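You operate a simulated robot arm through the tools that you are given. There is no shell and no other tool. Be economical: measure what you need, move in short steps, check, and stop when the job is done.

Carry out the task below with a simulated robot arm. There is one attempt and no reset: what you move stays moved.

TASK
Leak-test the line with the white connectors at the card's pressure, then stand both ends back in their block.
Fine: one end in each port of the leak tester; wait for the result.
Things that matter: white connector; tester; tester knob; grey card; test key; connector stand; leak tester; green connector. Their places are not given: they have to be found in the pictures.

It is judged by the outcome, as a careful person would: the job done as asked, and still so three seconds after it is handed in. It fails if anything else is knocked over, pushed out of place, dropped, spilled or broken.

THE ROBOT
A 7-joint arm with a two-finger parallel gripper, fixed in place. Base frame: the origin is at the foot of the arm, x ahead of it, y to its left, z up; the work surface is at about z = 0.9. Lengths are in m, angles in rad, forces in N, time in s.
With the tool pointing down near the work surface it reaches from about 0.24 to 0.68 m from the base axis. Its first joint turns from -1.152 to 1.152 rad. Payload 2.4 kg.
Tool frame: the origin (TCP) lies between the finger pads and is the grasp point; the fingertips stand 0.03 m ahead of it; z points along the fingers, y is the line along which they close. The gripper opens to 0.094 m. The fingers are 0.028 m wide and 0.01 m thick; the gripper's body (0.05 by 0.096 m) begins 0.055 m behind the TCP.
Orientation is that of the tool frame in the base frame, as [roll, pitch, yaw] about the fixed x, y, z axes, in that order (R = Rz(yaw) Ry(pitch) Rx(roll)). With the fingers straight down and closing along the base's y, the tool's x points along the base's -x, its y along +y and its z along -z.

THE INTERFACE
- The arm moves only by the tool arm_command. Its argument "series" is a list of rows, each an object of numbers (a shift or turn left out is 0, a gripper value left out holds the last): "wx", "wy", "wz": the turn, a rotation vector about the tool's x, y, z in rad; "dx", "dy", "dz": the shift along the tool's x, y, z in m; "fingers": the opening, from 0 (shut) to 1 (fully open). In form: [{"wx": .., "wy": .., "wz": .., "dx": .., "dy": .., "dz": .., "fingers": ..}, ...]. A call has 1 to 8 rows; each row shifts and turns the commanded pose from where the row before left it, along the tool's axes as they then stand. A row lasts 0.2 s, in which the tool goes at most 0.05 m and 0.15 rad; a call with a longer step from one row to the next is refused whole, and so is a gripper value outside its range. A pose out of reach is approached as far as the arm can. The call stops where the force on the tool passes 70 N (or 10 N more than at its start, if that is more) or the arm is blocked; 0.2 s more then pass. The fingers move at their own pace (about 0.153 m/s each) and stop on an object; they squeeze with about 44 N. The grip force told is the motor's: it shows also when the fingers shut on nothing. Time passes only in rows, and 0.2 s behind the last, so rows that do not move let the fingers close. It gives the time, the measured TCP pose, the force on the tool (base axes), the opening and the grip force at its end, in the units of the frame above (readings bear some noise), and new pictures: "show" is both (left out), scene, wrist or none.
- Cameras (640 x 400 px; columns grow to the right, rows downward): "scene" is fixed at [0.0533, 0.4824, 1.4575]; the picture's right is [-0.60, -0.80, 0.00], its down [-0.35, 0.26, -0.90] and it looks along [0.72, -0.54, -0.43] (base axes); focal length 318 px, centre (320, 200). "wrist" rides on the gripper at [-0.037, 0, -0.058] in the tool frame; the picture's right is [0.00, -1.00, 0.00], its down [0.97, 0.00, -0.24] and it looks along [0.24, 0.00, 0.97] (tool axes); focal length 218 px, centre (320, 200).
- point_at(camera, pixels): for up to 12 pixels [column, row] of the newest picture of that camera ("zoom" is the newest enlarged one), the place [x, y, z] in the base frame of the surface seen there, good to about 0.002 m. No time passes.
- close_up(camera, box): a new picture of the part [left, top, right, bottom] of that camera's present view, enlarged. No time passes.
- finish_job(): hands the job in; it is judged then, once.

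Work in short steps. Measure before you move; look again where a grasp or a placing could have gone wrong, and mend it. You have 80 turns and 120 pictures in all, the two below and enlarged ones among them. Open the gripper and draw the arm clear of the work before you hand the job in, unless the task says otherwise; then end with one line.

The tools are called after ">>>" as name(argument=value, ...) on one line, values as JSON. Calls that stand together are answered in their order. arm_command: Moves the arm, as the interface text tells. Its arguments: {"type":"object","properties":{"series":{"type":"array","items":{"type":"object","properties":{"wx":{"type":"number"},"wy":{"type":"number"},"wz":{"type":"number"},"dx":{"type":"number"},"dy":{"type":"number"},"dz":{"type":"number"},"fingers":{"type":"number"}}}},"show":{"type":"string","enum":["both","scene","wrist","none"]}},"required":["series"]} The other tools are called the same way: point_at (camera, pixels) gives the place of the surface under pixels of a picture; close_up (camera, box) takes an enlarged picture of a part of a camera's view; finish_job () hands the job in.

At the start:

```text
t: 0.0
position: [0.3583, 0.1935, 1.2491]
ee_rot: [-3.141, -0.001, 3.142]
wrist_force: [-0.5, 0.2, -1.1]
gripper_width: 0.094
grip_force: 0.0
```

scene: 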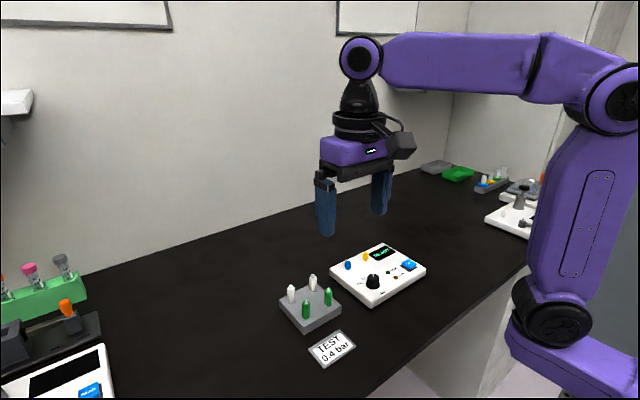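
wrist: 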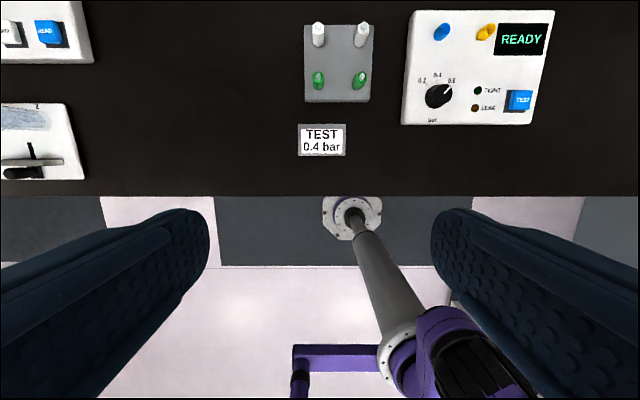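

The card reads TEST 0.4 bar; the stand has two white and two green connectors. I enlarge the tester and stand and measure.

>>> close_up(camera="wrist", box=[280, 0, 580, 180])

>>> close_up(camera="scene", box=[260, 230, 440, 370])

>>> point_at(camera="wrist", pixels=[[318, 28], [362, 28], [318, 80], [359, 80], [441, 32], [486, 32], [439, 95], [450, 88], [520, 100], [340, 60], [415, 60], [322, 140]])

```text
2.13 times, centred on (430, 90) of wrist
```

zoom: 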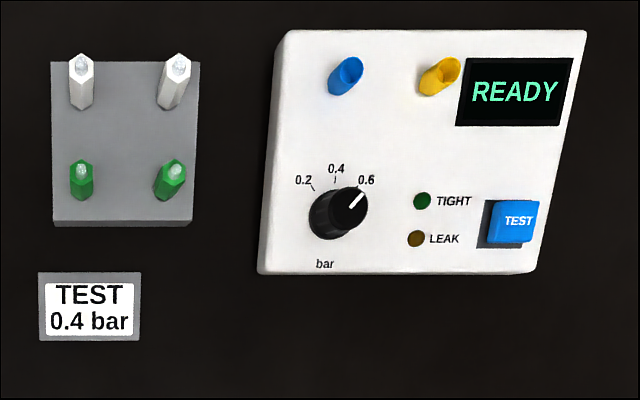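

```text
2.86 times, centred on (350, 300) of scene
```

zoom: 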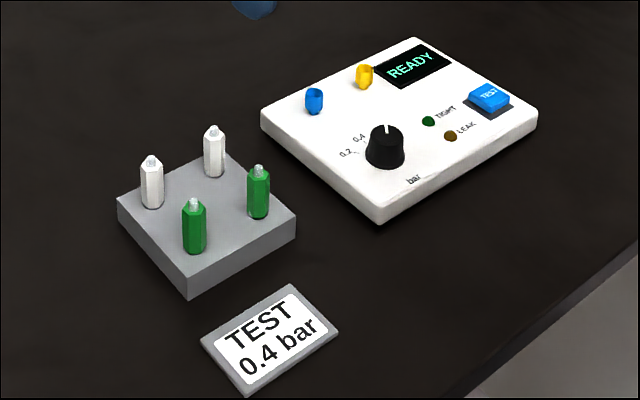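

```text
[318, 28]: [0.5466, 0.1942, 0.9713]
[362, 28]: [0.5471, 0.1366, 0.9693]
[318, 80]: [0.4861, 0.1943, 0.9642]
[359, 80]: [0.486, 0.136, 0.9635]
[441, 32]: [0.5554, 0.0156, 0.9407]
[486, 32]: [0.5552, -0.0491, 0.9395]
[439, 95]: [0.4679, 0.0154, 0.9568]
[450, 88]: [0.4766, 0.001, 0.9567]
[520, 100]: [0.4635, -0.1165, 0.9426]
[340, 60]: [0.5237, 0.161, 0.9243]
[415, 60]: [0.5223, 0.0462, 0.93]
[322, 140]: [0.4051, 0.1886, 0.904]
```

Card target is 0.4; pointer is at 0.6. I move above the knob to look straight down at it.

>>> arm_command(series=[{"dx": -0.0187, "dy": -0.0311, "dz": 0.0215}, {"dx": -0.0187, "dy": -0.0311, "dz": 0.0215}, {"dx": -0.0187, "dy": -0.0311, "dz": 0.0215}, {"dx": -0.0187, "dy": -0.0311, "dz": 0.0215}, {"dx": -0.0187, "dy": -0.0311, "dz": 0.0215}, {"dx": -0.0187, "dy": -0.0311, "dz": 0.0215}, {"fingers": 0.6}], show="wrist")

>>> close_up(camera="wrist", box=[240, 120, 400, 220])

```text
t: 1.6
position: [0.4695, 0.0077, 1.1192]
ee_rot: [-3.141, 0.0, -3.141]
wrist_force: [-1.0, 1.1, -0.7]
gripper_width: 0.0564
grip_force: 0.1
```

wrist: 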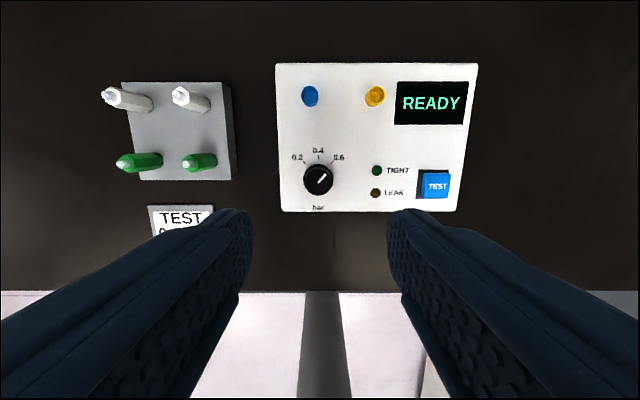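

```text
4.00 times, centred on (320, 170) of wrist
```

zoom: 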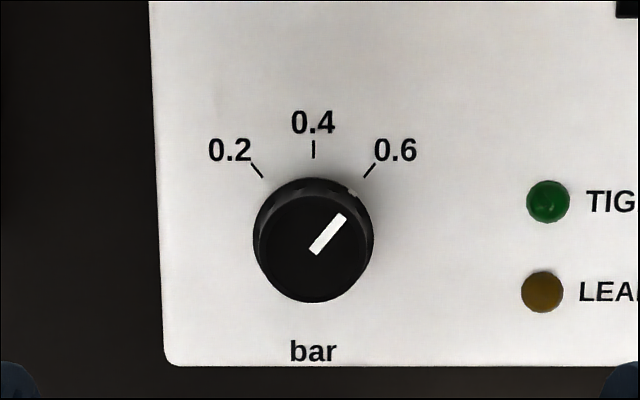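

The knob pointer stands about 40° clockwise of the 0.4 mark. I measure centre, pointer and mark positions.

>>> point_at(camera="zoom", pixels=[[313, 246], [343, 216], [313, 251], [314, 148], [258, 172], [369, 171], [256, 246], [370, 246], [313, 300], [420, 300]])

>>> point_at(camera="wrist", pixels=[[310, 96], [310, 88], [376, 96], [104, 95], [178, 93], [148, 107], [208, 107], [437, 187], [437, 175], [437, 197]])

>>> close_up(camera="wrist", box=[280, 60, 480, 200])

>>> close_up(camera="wrist", box=[80, 60, 260, 200])

```text
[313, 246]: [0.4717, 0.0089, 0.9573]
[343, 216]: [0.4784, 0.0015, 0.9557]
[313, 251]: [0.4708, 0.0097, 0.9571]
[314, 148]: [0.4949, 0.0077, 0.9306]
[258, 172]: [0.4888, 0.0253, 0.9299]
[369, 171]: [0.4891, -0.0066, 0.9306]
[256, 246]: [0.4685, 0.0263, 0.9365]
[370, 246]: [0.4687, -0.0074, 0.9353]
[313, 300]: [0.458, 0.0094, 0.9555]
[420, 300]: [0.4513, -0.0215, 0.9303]
```

```text
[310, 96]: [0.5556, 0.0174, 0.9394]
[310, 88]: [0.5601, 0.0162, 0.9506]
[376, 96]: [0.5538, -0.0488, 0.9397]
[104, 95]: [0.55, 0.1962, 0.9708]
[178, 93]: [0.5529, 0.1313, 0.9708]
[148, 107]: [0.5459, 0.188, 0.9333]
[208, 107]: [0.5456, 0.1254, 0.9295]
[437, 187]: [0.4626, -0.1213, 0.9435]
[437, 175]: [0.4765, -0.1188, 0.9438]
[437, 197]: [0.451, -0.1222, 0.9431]
```

```text
2.86 times, centred on (380, 130) of wrist
```

zoom: 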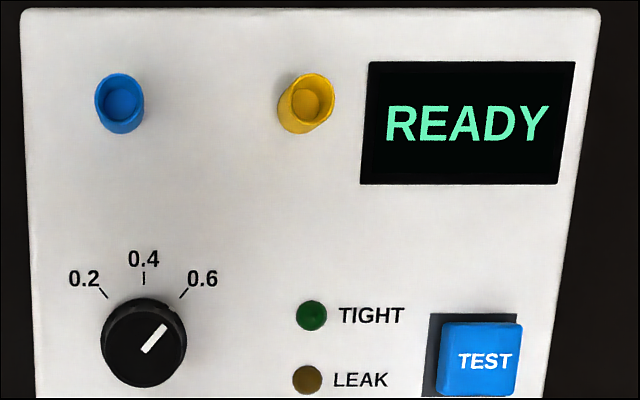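

```text
2.86 times, centred on (170, 130) of wrist
```

zoom: 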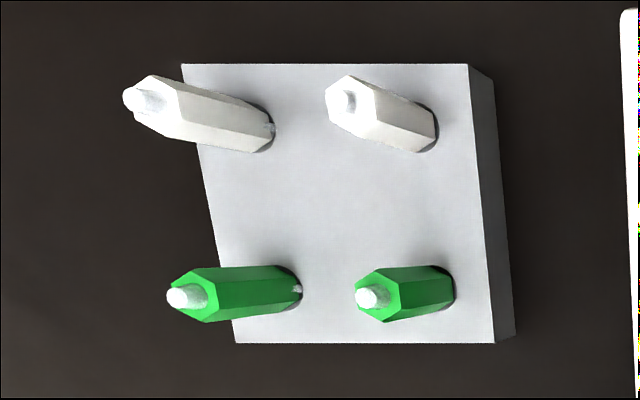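

Ports at (0.556, 0.017) and (0.555,-0.049), knob centre about (0.470, 0.009). I lower over the knob with fingers half open and close.

>>> arm_command(series=[{"dz": 0.04, "dy": 0.001}, {"dz": 0.04}, {"dz": 0.04}, {"dz": 0.031}, {}, {"fingers": 0.2}, {}, {}], show="wrist")

```text
t: 3.4
position: [0.4697, 0.0102, 0.9701]
ee_rot: [3.141, -0.002, -3.14]
wrist_force: [-6.1, 12.3, -0.4]
gripper_width: 0.029
grip_force: 44.3
```

wrist: 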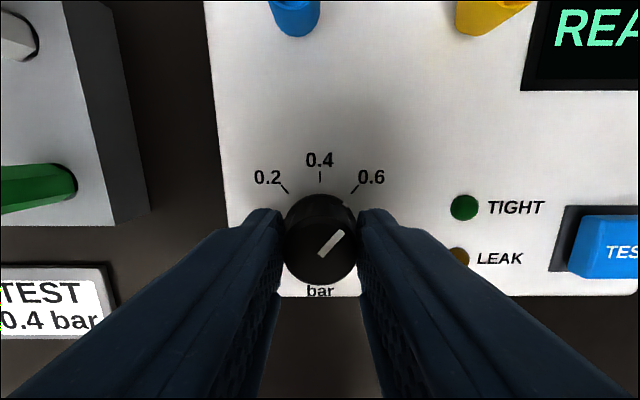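

Gripped at 0.029 m. I turn 0.7 rad counter-clockwise seen from above.

>>> arm_command(series=[{"wz": -0.14, "dy": 0.001}, {"wz": -0.14}, {"wz": -0.14}, {"wz": -0.14}, {"wz": -0.14}, {}], show="wrist")

>>> close_up(camera="wrist", box=[240, 140, 400, 300])

```text
t: 4.8
position: [0.4701, 0.0083, 0.9702]
ee_rot: [3.141, 0.0, -2.44]
wrist_force: [-6.7, 11.3, -0.4]
gripper_width: 0.029
grip_force: 44.1
```

wrist: 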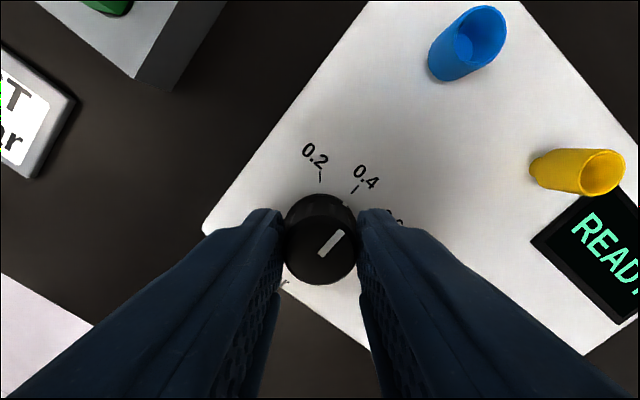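

```text
2.50 times, centred on (320, 220) of wrist
```

zoom: 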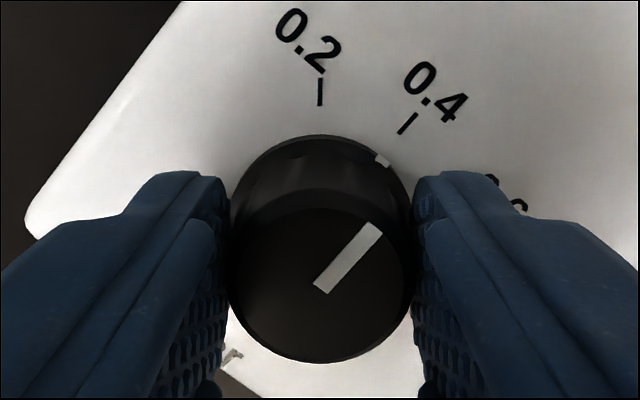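

The pointer now lines up with 0.4. I release, rise and turn the wrist back to verify.

>>> arm_command(series=[{"fingers": 0.6}, {}, {"dz": -0.045}, {"dz": -0.045, "wz": 0.14}, {"dz": -0.045, "wz": 0.14}, {"wz": 0.14}, {"wz": 0.14}, {"wz": 0.14}], show="wrist")

>>> close_up(camera="wrist", box=[240, 100, 400, 220])

```text
t: 6.6
position: [0.4711, 0.0088, 1.1029]
ee_rot: [-3.141, 0.001, 3.139]
wrist_force: [1.2, 0.2, -0.3]
gripper_width: 0.0566
grip_force: 0.1
```

wrist: 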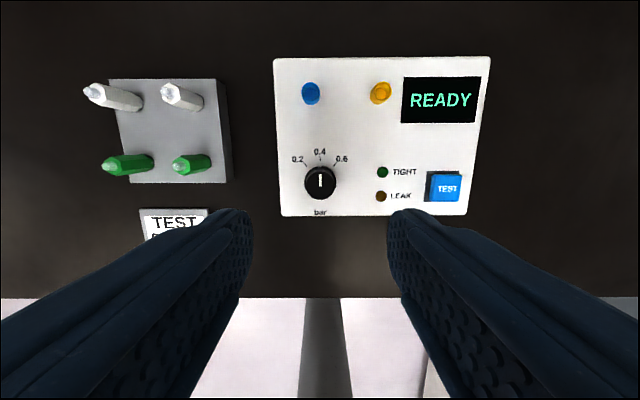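

```text
3.33 times, centred on (320, 160) of wrist
```

zoom: 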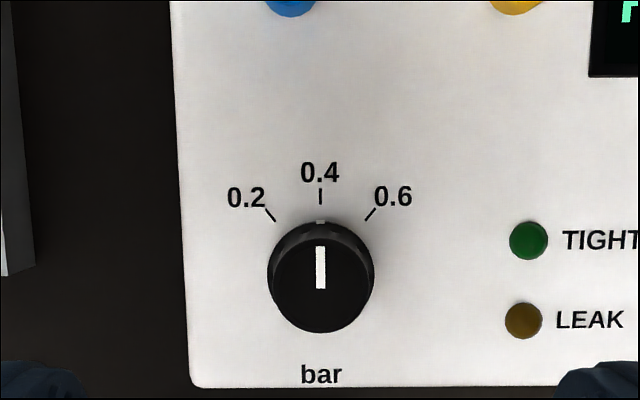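

Knob is at 0.4. I go above the right-hand white connector.

>>> arm_command(series=[{"dx": -0.0188, "dy": 0.0315}, {"dx": -0.0188, "dy": 0.0315}, {"dx": -0.0188, "dy": 0.0315}, {"dx": -0.0188, "dy": 0.0315}, {}], show="wrist")

>>> close_up(camera="wrist", box=[200, 100, 400, 240])

```text
t: 7.8
position: [0.5452, 0.1367, 1.1047]
ee_rot: [3.141, -0.001, -3.141]
wrist_force: [-0.4, -1.1, 0.2]
gripper_width: 0.0564
grip_force: 0.1
```

wrist: 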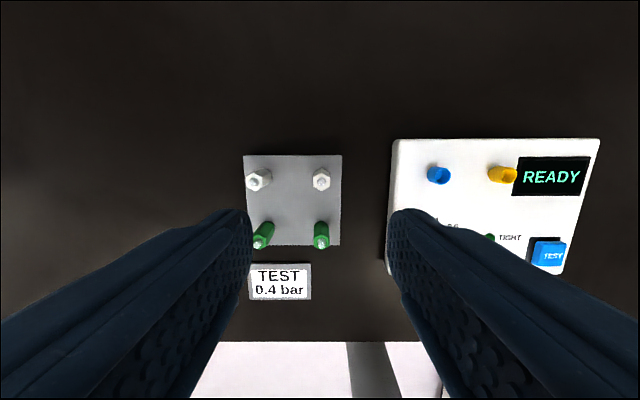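

```text
2.86 times, centred on (300, 170) of wrist
```

zoom: 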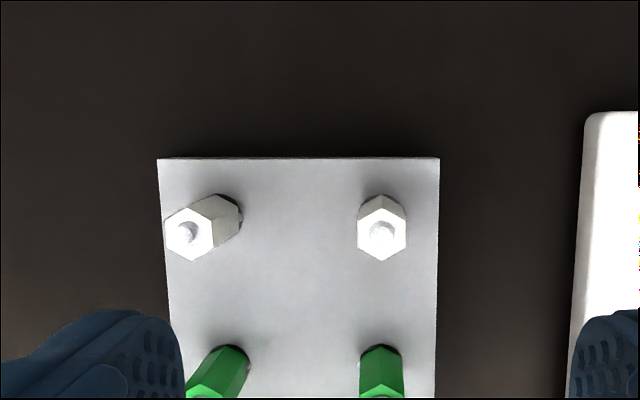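

>>> point_at(camera="zoom", pixels=[[382, 231], [360, 232], [404, 232], [382, 210], [382, 255], [382, 200], [190, 234], [170, 235], [212, 235], [190, 255], [300, 300], [230, 205]])

>>> close_up(camera="scene", box=[270, 260, 350, 330])

```text
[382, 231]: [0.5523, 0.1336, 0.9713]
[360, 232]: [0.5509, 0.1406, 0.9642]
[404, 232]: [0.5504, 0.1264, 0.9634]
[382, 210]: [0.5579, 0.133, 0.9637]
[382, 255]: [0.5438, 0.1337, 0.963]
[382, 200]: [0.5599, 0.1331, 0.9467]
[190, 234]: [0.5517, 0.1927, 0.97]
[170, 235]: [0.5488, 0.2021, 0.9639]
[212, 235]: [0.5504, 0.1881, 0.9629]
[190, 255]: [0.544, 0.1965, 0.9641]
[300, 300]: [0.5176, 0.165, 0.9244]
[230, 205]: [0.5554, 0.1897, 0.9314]
```

```text
5.71 times, centred on (310, 295) of scene
```

zoom: 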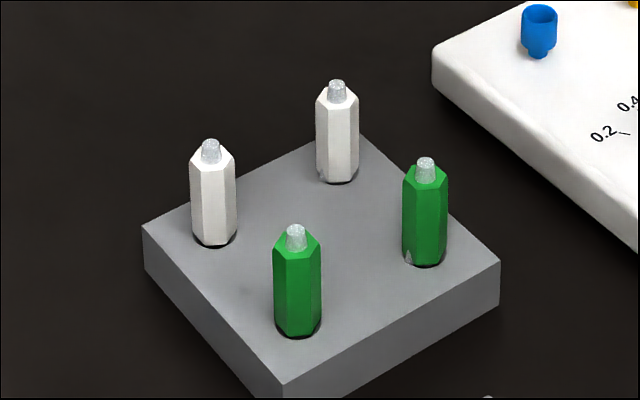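

Right white connector is centred at about (0.551, 0.1335), flats facing y. I descend and grip with fingertips at about z=0.942.

>>> arm_command(series=[{"dx": -0.0058, "dy": -0.0032, "dz": 0.03, "fingers": 0.5}, {"dz": 0.035}, {"dz": 0.035}, {"dz": 0.0327}, {}, {"fingers": 0.05}, {}, {}], show="both")

```text
t: 9.6
position: [0.5509, 0.1313, 0.9715]
ee_rot: [3.141, 0.0, -3.14]
wrist_force: [-0.1, -0.5, -0.2]
gripper_width: 0.0138
grip_force: 44.3
```

scene: 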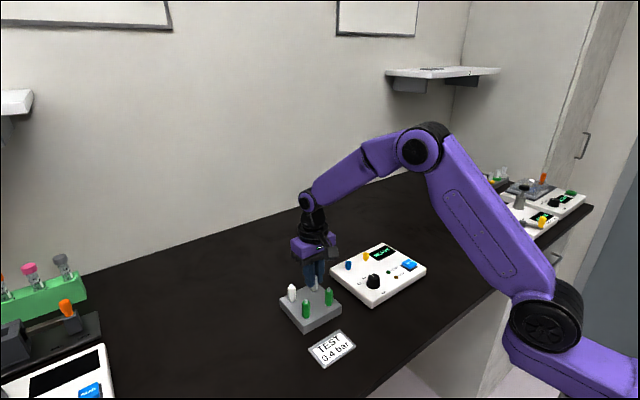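
wrist: 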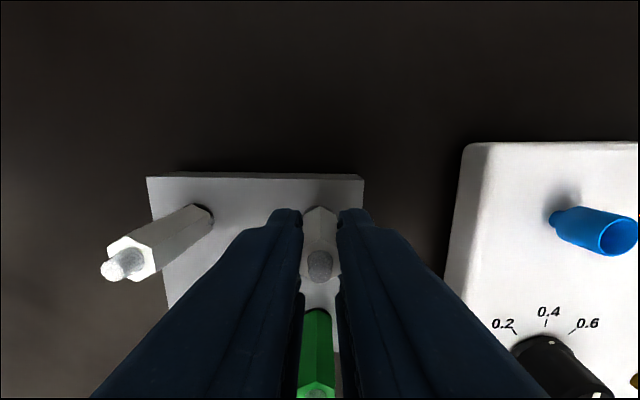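

Gripped (0.0138 m). Record grasp pose (0.551, 0.1313, 0.9715) for the return; lift straight up and look.

>>> arm_command(series=[{"dz": -0.02}, {"dz": -0.02}, {"dz": -0.02}, {"dz": -0.02}, {}], show="both")

>>> close_up(camera="scene", box=[270, 230, 370, 330])

```text
t: 10.8
position: [0.5513, 0.1305, 1.0518]
ee_rot: [-3.14, 0.0, -3.142]
wrist_force: [-0.2, 0.1, -0.7]
gripper_width: 0.0136
grip_force: 44.1
```

scene: 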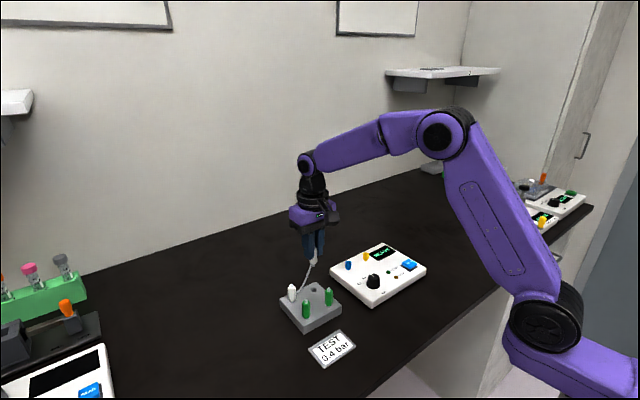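
wrist: 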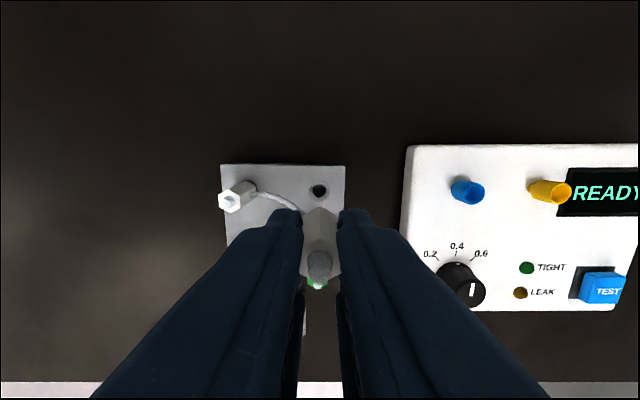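

```text
4.00 times, centred on (320, 280) of scene
```

zoom: 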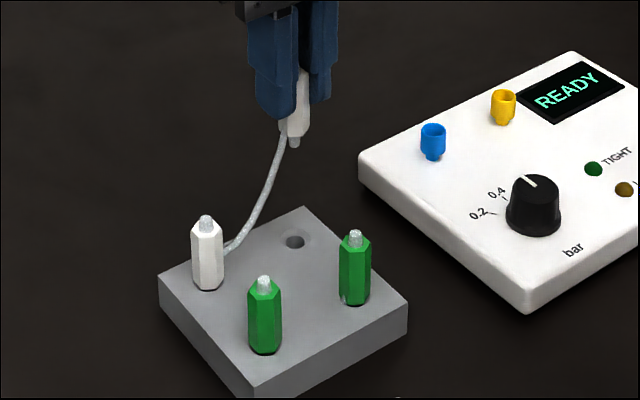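

A hose joins the two white ends, with a spigot beneath. I move slowly toward the ports and watch force and the other end for hose tension.

>>> arm_command(series=[{"dy": -0.02}, {"dy": -0.02}, {}], show="scene")

>>> close_up(camera="scene", box=[270, 230, 370, 330])

```text
t: 11.6
position: [0.5513, 0.0915, 1.0511]
ee_rot: [3.141, -0.001, 3.141]
wrist_force: [-1.3, 1.0, 0.5]
gripper_width: 0.0139
grip_force: 43.2
```

scene: 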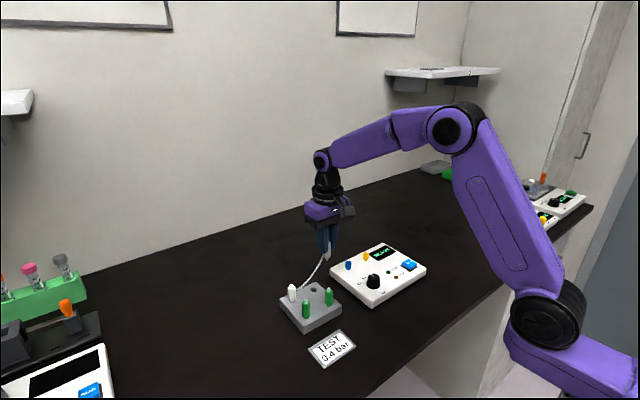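

```text
4.00 times, centred on (320, 280) of scene
```

zoom: 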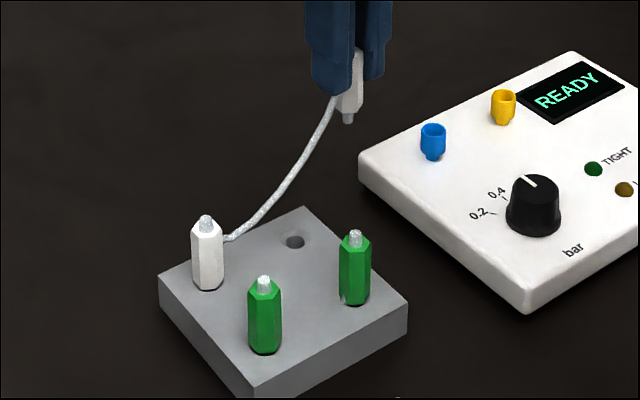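

Hose extends freely with no force. Continue toward the yellow port in steps (keeping the ends in order).

>>> arm_command(series=[{"dy": -0.025}, {"dy": -0.025}, {"dy": -0.025}, {}], show="scene")

>>> close_up(camera="scene", box=[270, 220, 400, 330])

```text
t: 12.6
position: [0.551, 0.0153, 1.0508]
ee_rot: [-3.141, 0.0, 3.141]
wrist_force: [0.2, -1.1, -0.1]
gripper_width: 0.0138
grip_force: 44.0
```

scene: 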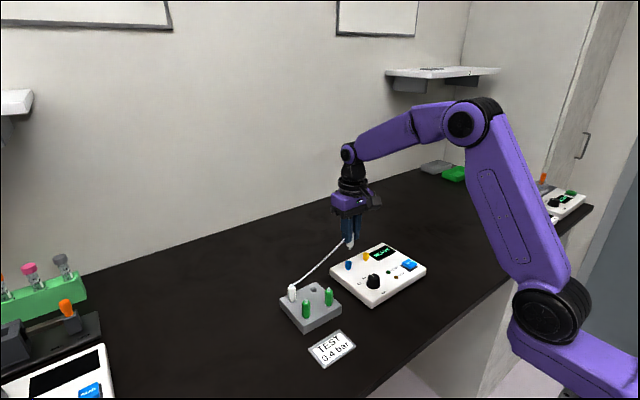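

```text
3.64 times, centred on (335, 275) of scene
```

zoom: 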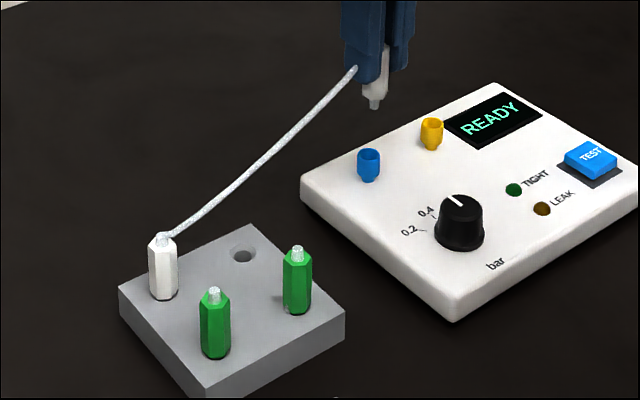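

Hose is nearly straight, so the nearer blue port is safer for this end. I look with the wrist camera for the blue port's position.

>>> arm_command(series=[{}], show="wrist")

>>> close_up(camera="wrist", box=[240, 160, 400, 300])

```text
t: 13.0
position: [0.5518, 0.017, 1.0512]
ee_rot: [-3.139, -0.001, 3.141]
wrist_force: [0.1, -0.2, 1.2]
gripper_width: 0.0138
grip_force: 44.1
```

wrist: 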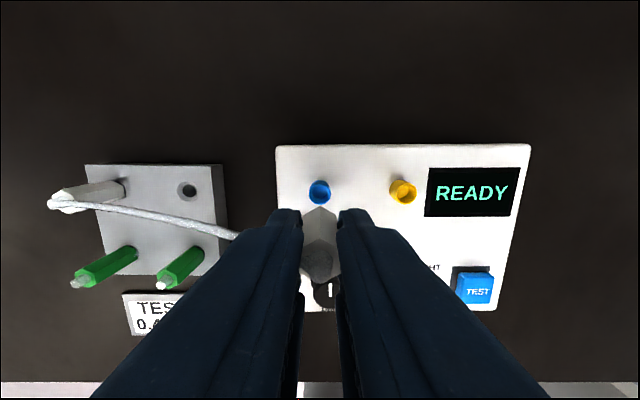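

```text
2.86 times, centred on (320, 230) of wrist
```

zoom: 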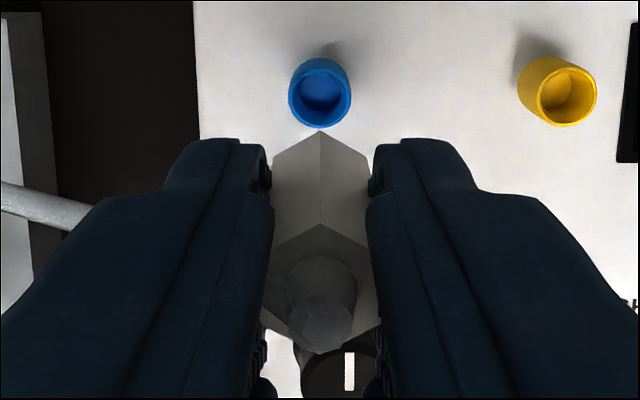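

>>> point_at(camera="zoom", pixels=[[292, 96], [347, 96], [320, 60], [320, 124], [320, 93], [522, 96], [594, 96], [560, 124], [565, 92], [320, 230]])

>>> point_at(camera="wrist", pixels=[[188, 191], [181, 191], [195, 191], [188, 184], [188, 199]])

```text
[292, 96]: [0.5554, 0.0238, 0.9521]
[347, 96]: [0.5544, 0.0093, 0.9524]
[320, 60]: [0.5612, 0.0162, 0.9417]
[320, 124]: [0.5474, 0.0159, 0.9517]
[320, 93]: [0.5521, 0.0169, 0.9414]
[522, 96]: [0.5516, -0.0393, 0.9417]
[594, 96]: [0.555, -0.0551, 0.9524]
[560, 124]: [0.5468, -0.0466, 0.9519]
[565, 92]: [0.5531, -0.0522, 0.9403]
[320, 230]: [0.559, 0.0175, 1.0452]
```

```text
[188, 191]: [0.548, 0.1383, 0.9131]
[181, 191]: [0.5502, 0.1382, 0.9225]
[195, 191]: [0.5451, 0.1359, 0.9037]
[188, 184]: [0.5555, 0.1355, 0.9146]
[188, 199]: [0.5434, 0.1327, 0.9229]
```

Blue port centre ≈ (0.555, 0.0166), rim z 0.952. I align and lower partway to check.

>>> arm_command(series=[{"dx": -0.0038, "dy": 0.0004}, {"dz": 0.015}, {"dz": 0.012}, {}], show="both")

>>> close_up(camera="scene", box=[320, 220, 400, 290])

>>> close_up(camera="wrist", box=[270, 160, 370, 260])

```text
t: 14.0
position: [0.5548, 0.0175, 1.0251]
ee_rot: [3.14, 0.001, 3.142]
wrist_force: [0.0, 0.3, 0.1]
gripper_width: 0.0138
grip_force: 43.7
```

scene: 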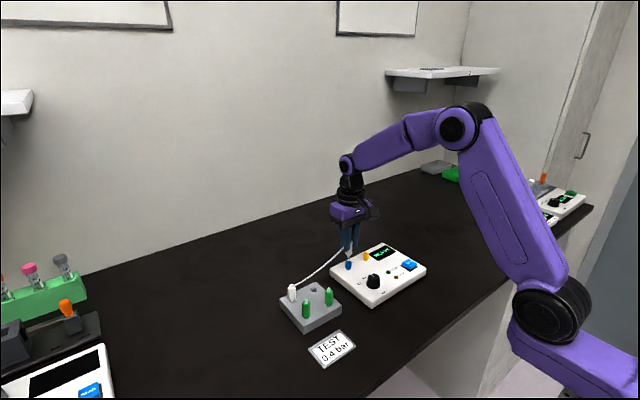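
wrist: 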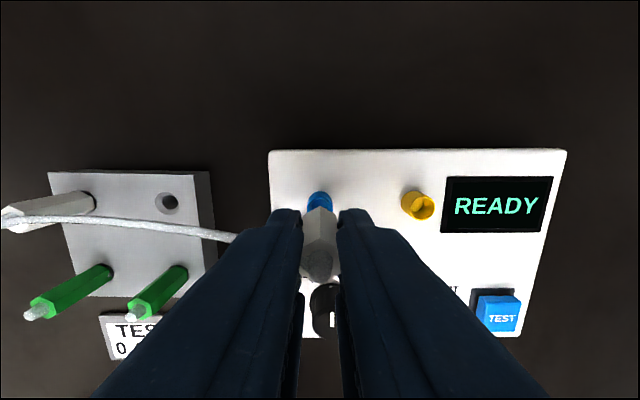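

```text
5.71 times, centred on (360, 255) of scene
```

zoom: 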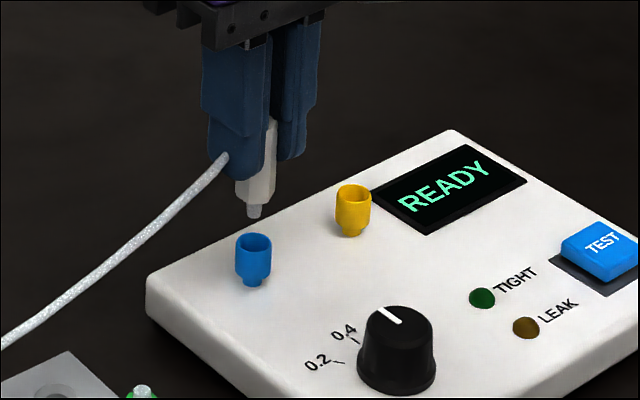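

```text
4.00 times, centred on (320, 210) of wrist
```

zoom: 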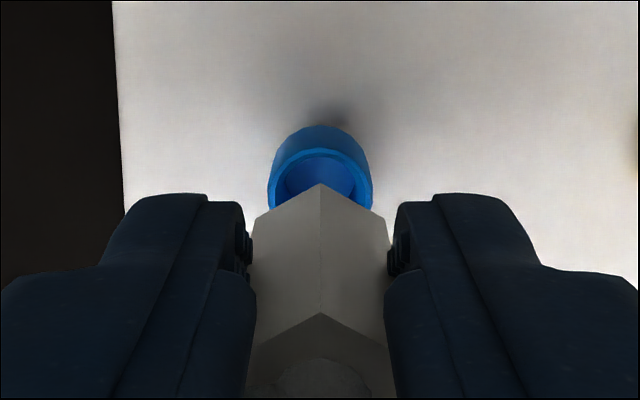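

>>> close_up(camera="scene", box=[340, 240, 370, 275])

>>> point_at(camera="scene", pixels=[[355.5, 256.5], [355.5, 252], [351, 262], [357, 262], [354, 264]])

```text
11.43 times, centred on (355, 258) of scene
```

zoom: 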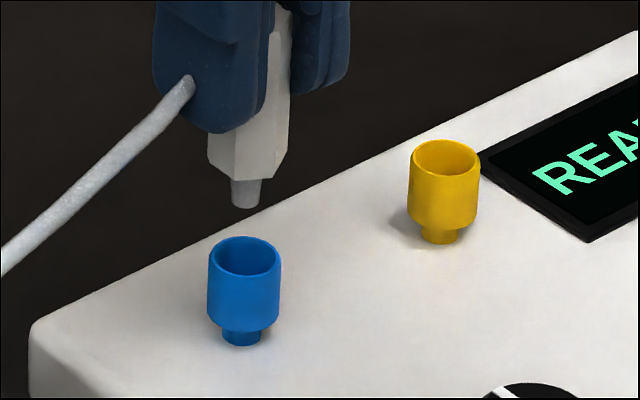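

```text
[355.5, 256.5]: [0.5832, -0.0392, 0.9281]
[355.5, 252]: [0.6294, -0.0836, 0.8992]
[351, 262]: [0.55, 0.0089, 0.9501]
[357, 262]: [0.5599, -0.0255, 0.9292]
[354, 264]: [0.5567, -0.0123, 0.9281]
```

Columns align (spigot 245 vs port 245 in the enlargement). Lower another 12 mm to just above the rim and recheck.

>>> arm_command(series=[{"dz": 0.012}, {}], show="wrist")

>>> close_up(camera="scene", box=[340, 240, 370, 275])

```text
t: 14.6
position: [0.5561, 0.0169, 1.0126]
ee_rot: [3.141, 0.001, -3.141]
wrist_force: [0.4, 0.0, -0.3]
gripper_width: 0.0136
grip_force: 43.9
```

wrist: 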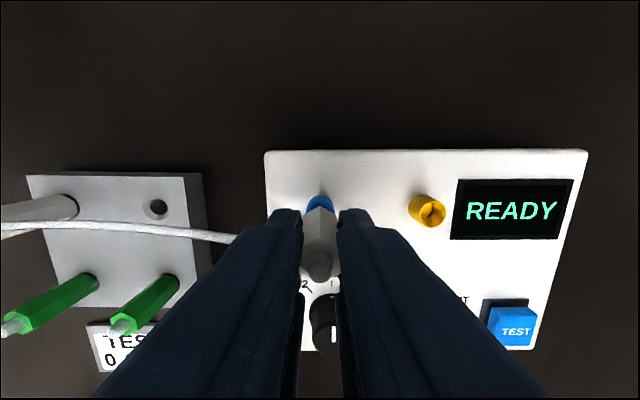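

```text
11.43 times, centred on (355, 258) of scene
```

zoom: 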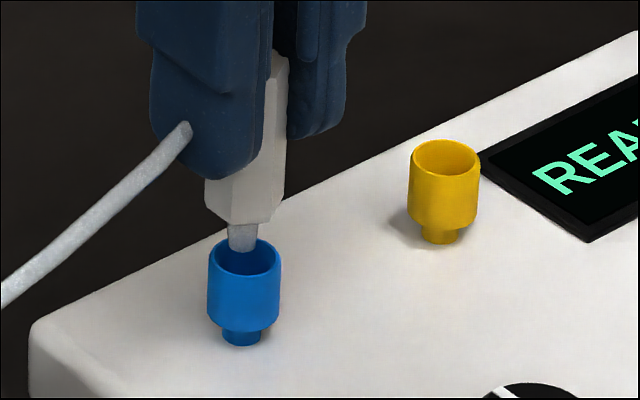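

Spigot is at the mouth of the blue cup, centred. I lower gently until it seats.

>>> arm_command(series=[{"dz": 0.004}, {"dz": 0.004}, {"dz": 0.003}, {}], show="none")

>>> close_up(camera="scene", box=[340, 240, 370, 275])

```text
t: 15.6
position: [0.5543, 0.0183, 1.0008]
ee_rot: [3.141, 0.002, -3.141]
wrist_force: [-0.1, -0.4, 0.7]
gripper_width: 0.0134
grip_force: 44.2
```

```text
11.43 times, centred on (355, 258) of scene
```

zoom: 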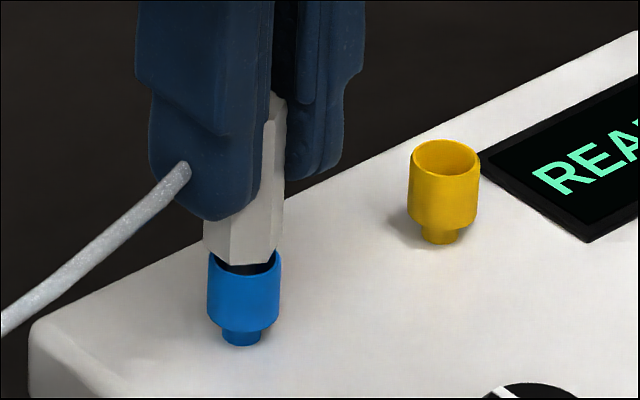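

>>> arm_command(series=[{"dz": 0.002}, {"dz": 0.002}, {"dz": 0.001}, {}], show="none")

>>> close_up(camera="scene", box=[340, 240, 370, 275])

```text
t: 16.6
position: [0.5557, 0.0174, 0.9985]
ee_rot: [-3.141, 0.006, -3.14]
wrist_force: [-4.6, -1.5, 35.2]
gripper_width: 0.0136
grip_force: 43.6
```

```text
11.43 times, centred on (355, 258) of scene
```

zoom: 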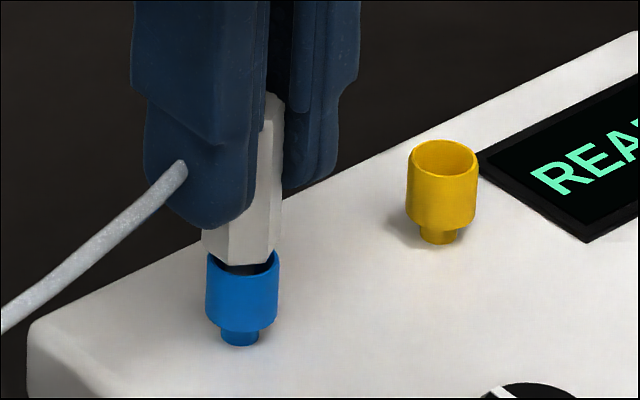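

Contact (35 N up) at TCP z≈0.9985, as expected for seating. I relax the push and check in the wrist view.

>>> arm_command(series=[{"dz": -0.0018}, {}], show="wrist")

>>> close_up(camera="wrist", box=[280, 170, 360, 250])

>>> close_up(camera="scene", box=[340, 245, 360, 270])

```text
t: 17.2
position: [0.5565, 0.0166, 0.9985]
ee_rot: [-3.141, 0.004, -3.139]
wrist_force: [6.1, -1.4, 14.5]
gripper_width: 0.0135
grip_force: 44.4
```

wrist: 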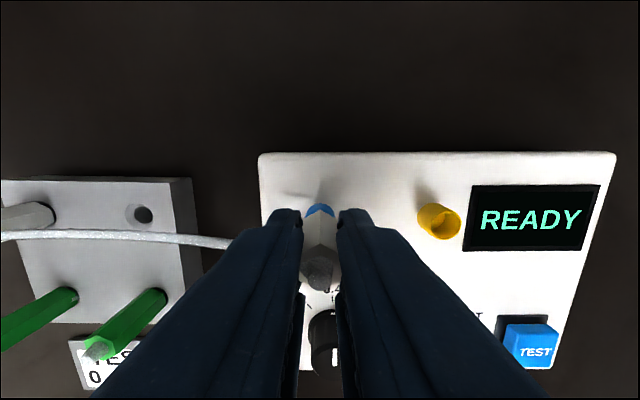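

```text
5.00 times, centred on (320, 210) of wrist
```

zoom: 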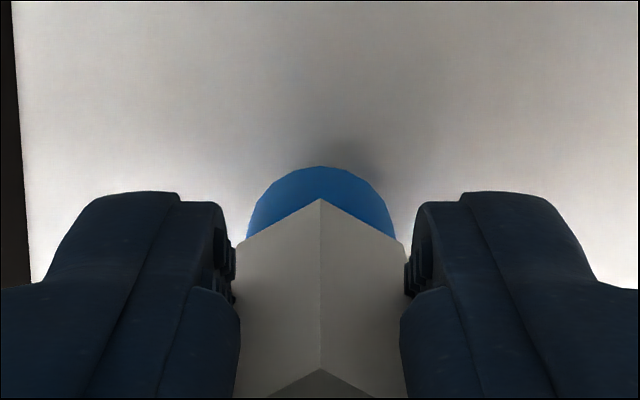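

```text
16.00 times, centred on (350, 258) of scene
```

zoom: 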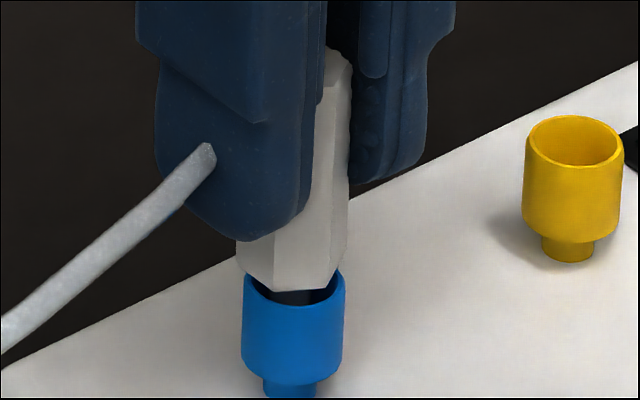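

>>> point_at(camera="zoom", pixels=[[243, 262], [275, 285], [331, 284], [290, 298], [294, 330], [246, 290], [343, 290], [310, 270], [285, 230], [270, 304]])

>>> point_at(camera="wrist", pixels=[[320, 212], [320, 206], [320, 242], [313, 212], [327, 212], [310, 212], [331, 212]])

```text
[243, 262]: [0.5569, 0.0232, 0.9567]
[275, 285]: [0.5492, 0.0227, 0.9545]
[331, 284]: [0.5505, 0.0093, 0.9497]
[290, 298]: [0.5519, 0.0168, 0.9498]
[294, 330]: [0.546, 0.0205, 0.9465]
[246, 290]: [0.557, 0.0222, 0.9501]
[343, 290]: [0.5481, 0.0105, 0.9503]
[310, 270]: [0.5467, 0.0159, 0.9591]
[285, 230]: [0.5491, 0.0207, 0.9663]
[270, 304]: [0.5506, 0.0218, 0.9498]
```

```text
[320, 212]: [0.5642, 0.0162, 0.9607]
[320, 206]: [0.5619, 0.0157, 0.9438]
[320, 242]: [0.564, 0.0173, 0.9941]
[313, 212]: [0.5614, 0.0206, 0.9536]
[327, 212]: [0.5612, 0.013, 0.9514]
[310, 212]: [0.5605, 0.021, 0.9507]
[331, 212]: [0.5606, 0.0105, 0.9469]
```

The hex body appears ~1.5–2 mm too far in +x relative to the cup and about 2 mm above the rim. I raise slightly, shift -x, and lower again.

>>> arm_command(series=[{"dz": -0.002}, {"dx": 0.0018}, {}, {"dz": 0.002}, {"dz": 0.001}, {"dz": 0.001}, {}], show="none")

>>> close_up(camera="scene", box=[340, 245, 360, 270])

```text
t: 18.8
position: [0.5541, 0.0177, 0.9969]
ee_rot: [-3.141, -0.002, 3.141]
wrist_force: [-0.2, -0.6, -0.3]
gripper_width: 0.0138
grip_force: 44.3
```

```text
16.00 times, centred on (350, 258) of scene
```

zoom: 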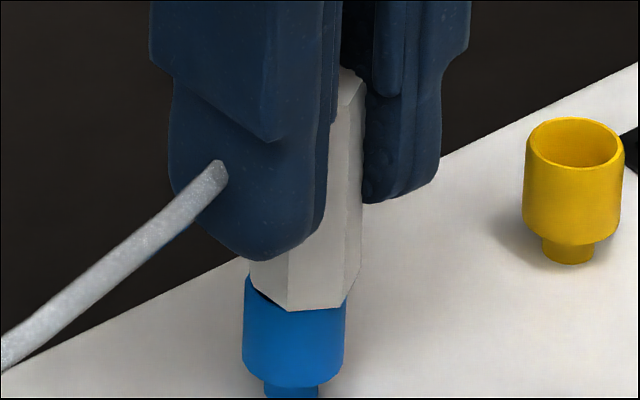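

No force and it dropped deeper – it found the bore. I nudge ~1 mm left in the picture (+y, +x) and lower on.

>>> arm_command(series=[{"dy": 0.0008, "dx": -0.0005}, {"dz": 0.001}, {"dz": 0.001}, {"dz": 0.001}, {}], show="none")

>>> close_up(camera="scene", box=[340, 245, 360, 270])

```text
t: 20.0
position: [0.5528, 0.0181, 0.997]
ee_rot: [3.141, 0.0, -3.141]
wrist_force: [-16.3, -6.3, 42.7]
gripper_width: 0.0138
grip_force: 44.6
```

```text
16.00 times, centred on (350, 258) of scene
```

zoom: 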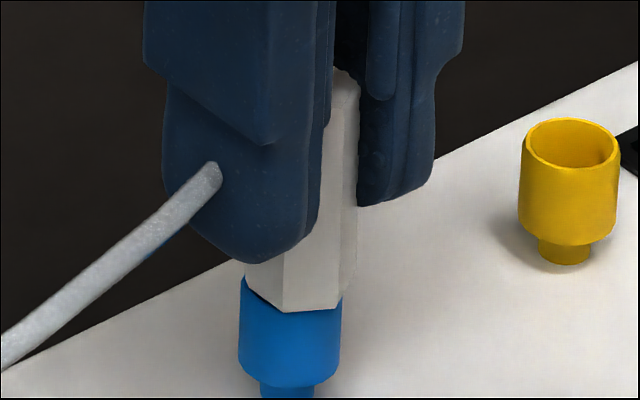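

>>> arm_command(series=[{"dz": -0.0015}, {}], show="wrist")

>>> close_up(camera="scene", box=[343, 252, 359, 272])

>>> close_up(camera="wrist", box=[280, 170, 360, 250])

```text
t: 20.6
position: [0.5539, 0.0165, 0.9953]
ee_rot: [-3.141, 0.001, -3.141]
wrist_force: [-11.4, -6.1, 32.2]
gripper_width: 0.0134
grip_force: 44.2
```

wrist: 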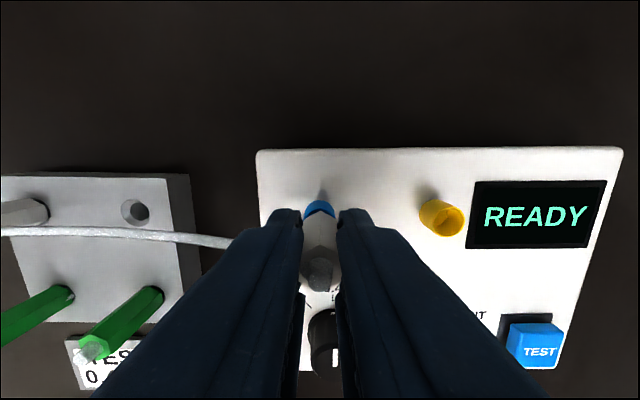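

```text
16.00 times, centred on (351, 262) of scene
```

zoom: 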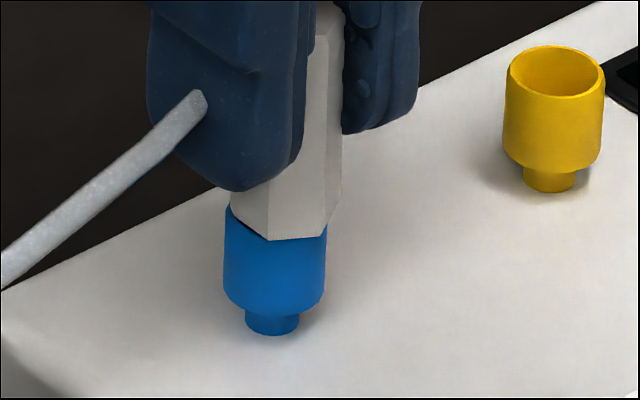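

```text
5.00 times, centred on (320, 210) of wrist
```

zoom: 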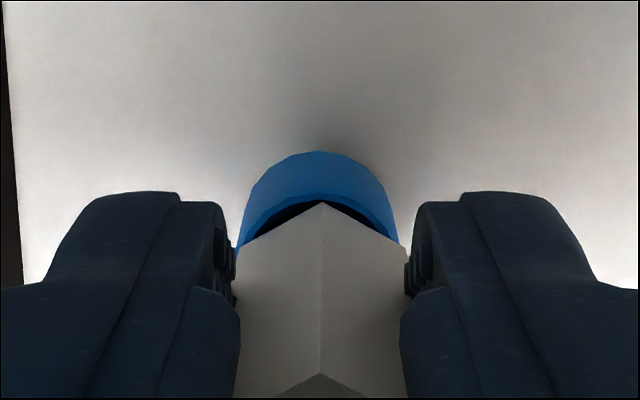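

From the wrist view the hex now sits ~1–1.5 mm short in x (back inner rim visible). I lift 2.5 mm, shift +x ~0.8 mm, and lower again gently.

>>> arm_command(series=[{"dz": -0.0025}, {"dx": -0.0006}, {}, {"dz": 0.001}, {"dz": 0.001}, {}], show="wrist")

>>> close_up(camera="scene", box=[343, 252, 359, 272])

>>> close_up(camera="wrist", box=[280, 170, 360, 250])

```text
t: 22.0
position: [0.5533, 0.017, 0.9955]
ee_rot: [-3.141, -0.001, -3.141]
wrist_force: [-12.8, -7.8, 18.2]
gripper_width: 0.0136
grip_force: 44.0
```

wrist: 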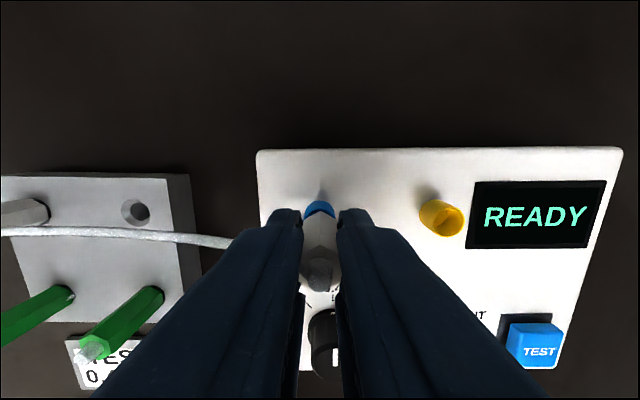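

```text
16.00 times, centred on (351, 262) of scene
```

zoom: 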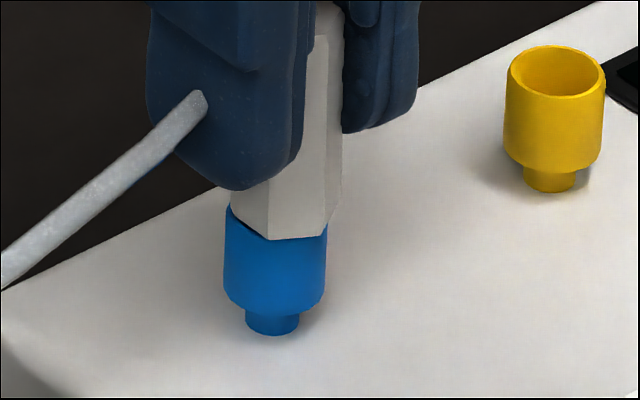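

```text
5.00 times, centred on (320, 210) of wrist
```

zoom: 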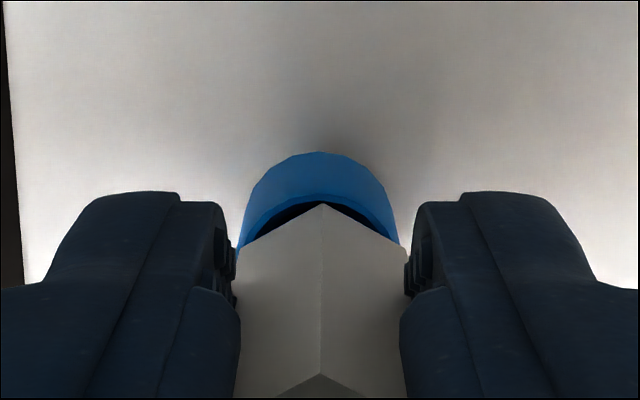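

The port is holding the spigot laterally (forces −12.8/−7.8 N oppose my nudges), so I undo those nudges and press down gently.

>>> arm_command(series=[{"dx": 0.0012, "dy": -0.0007, "dz": -0.001}, {}, {"dz": 0.001}, {"dz": 0.001}, {"dz": 0.001}, {}], show="none")

>>> close_up(camera="scene", box=[343, 252, 359, 272])

```text
t: 23.4
position: [0.5526, 0.0166, 0.9972]
ee_rot: [-3.141, 0.006, -3.14]
wrist_force: [-10.2, -3.8, 43.7]
gripper_width: 0.0136
grip_force: 44.1
```

```text
16.00 times, centred on (351, 262) of scene
```

zoom: 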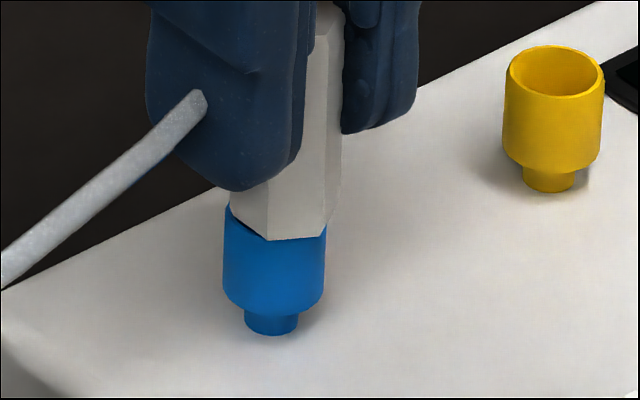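

>>> close_up(camera="scene", box=[346, 260, 354, 270])

>>> point_at(camera="zoom", pixels=[[320, 100], [350, 200], [200, 160], [245, 250], [300, 230], [420, 230], [360, 330], [470, 200], [200, 300]])

```text
16.00 times, centred on (350, 265) of scene
```

zoom: 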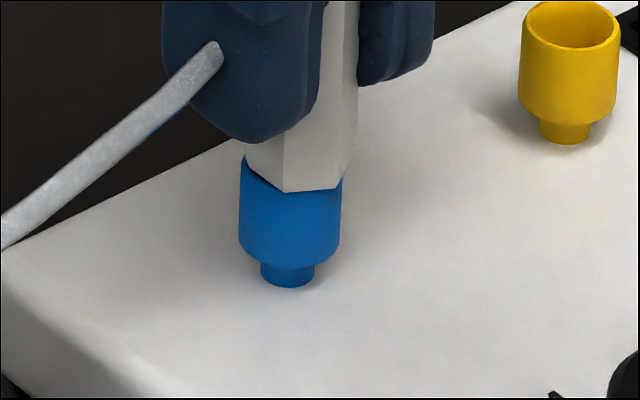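

```text
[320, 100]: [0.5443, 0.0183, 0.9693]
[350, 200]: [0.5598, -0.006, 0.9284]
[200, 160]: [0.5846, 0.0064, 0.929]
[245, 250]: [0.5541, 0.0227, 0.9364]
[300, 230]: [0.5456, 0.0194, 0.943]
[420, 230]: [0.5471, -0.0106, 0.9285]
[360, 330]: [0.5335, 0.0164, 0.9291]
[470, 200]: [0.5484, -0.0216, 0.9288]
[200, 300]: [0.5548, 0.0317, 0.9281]
```

The stop was friction: hex is ~1.7 mm toward −x. I lift clear by 8 mm, shift, and look before lowering.

>>> arm_command(series=[{"dz": -0.004}, {"dz": -0.005}, {}], show="wrist")

>>> close_up(camera="scene", box=[343, 252, 359, 272])

>>> close_up(camera="wrist", box=[280, 170, 360, 250])

```text
t: 24.2
position: [0.5529, 0.018, 1.0013]
ee_rot: [-3.141, -0.002, -3.141]
wrist_force: [2.5, 0.6, -1.6]
gripper_width: 0.0139
grip_force: 43.8
```

wrist: 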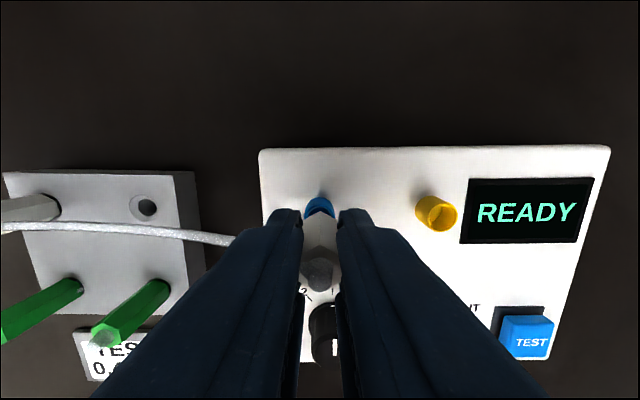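

```text
16.00 times, centred on (351, 262) of scene
```

zoom: 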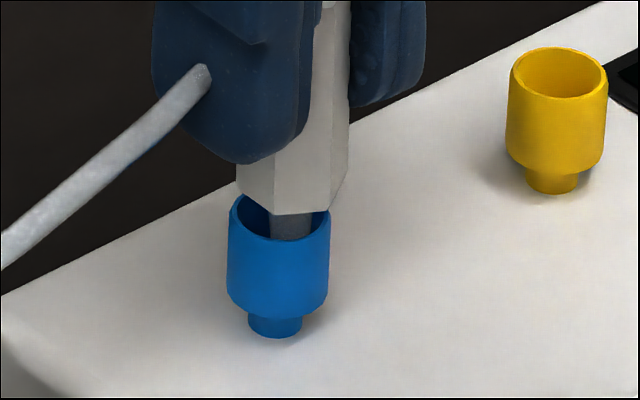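

```text
5.00 times, centred on (320, 210) of wrist
```

zoom: 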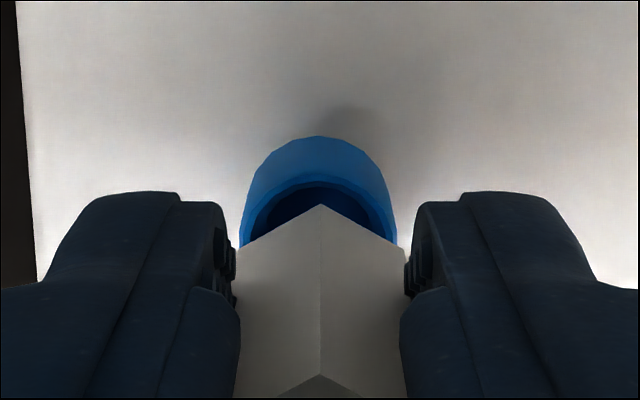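

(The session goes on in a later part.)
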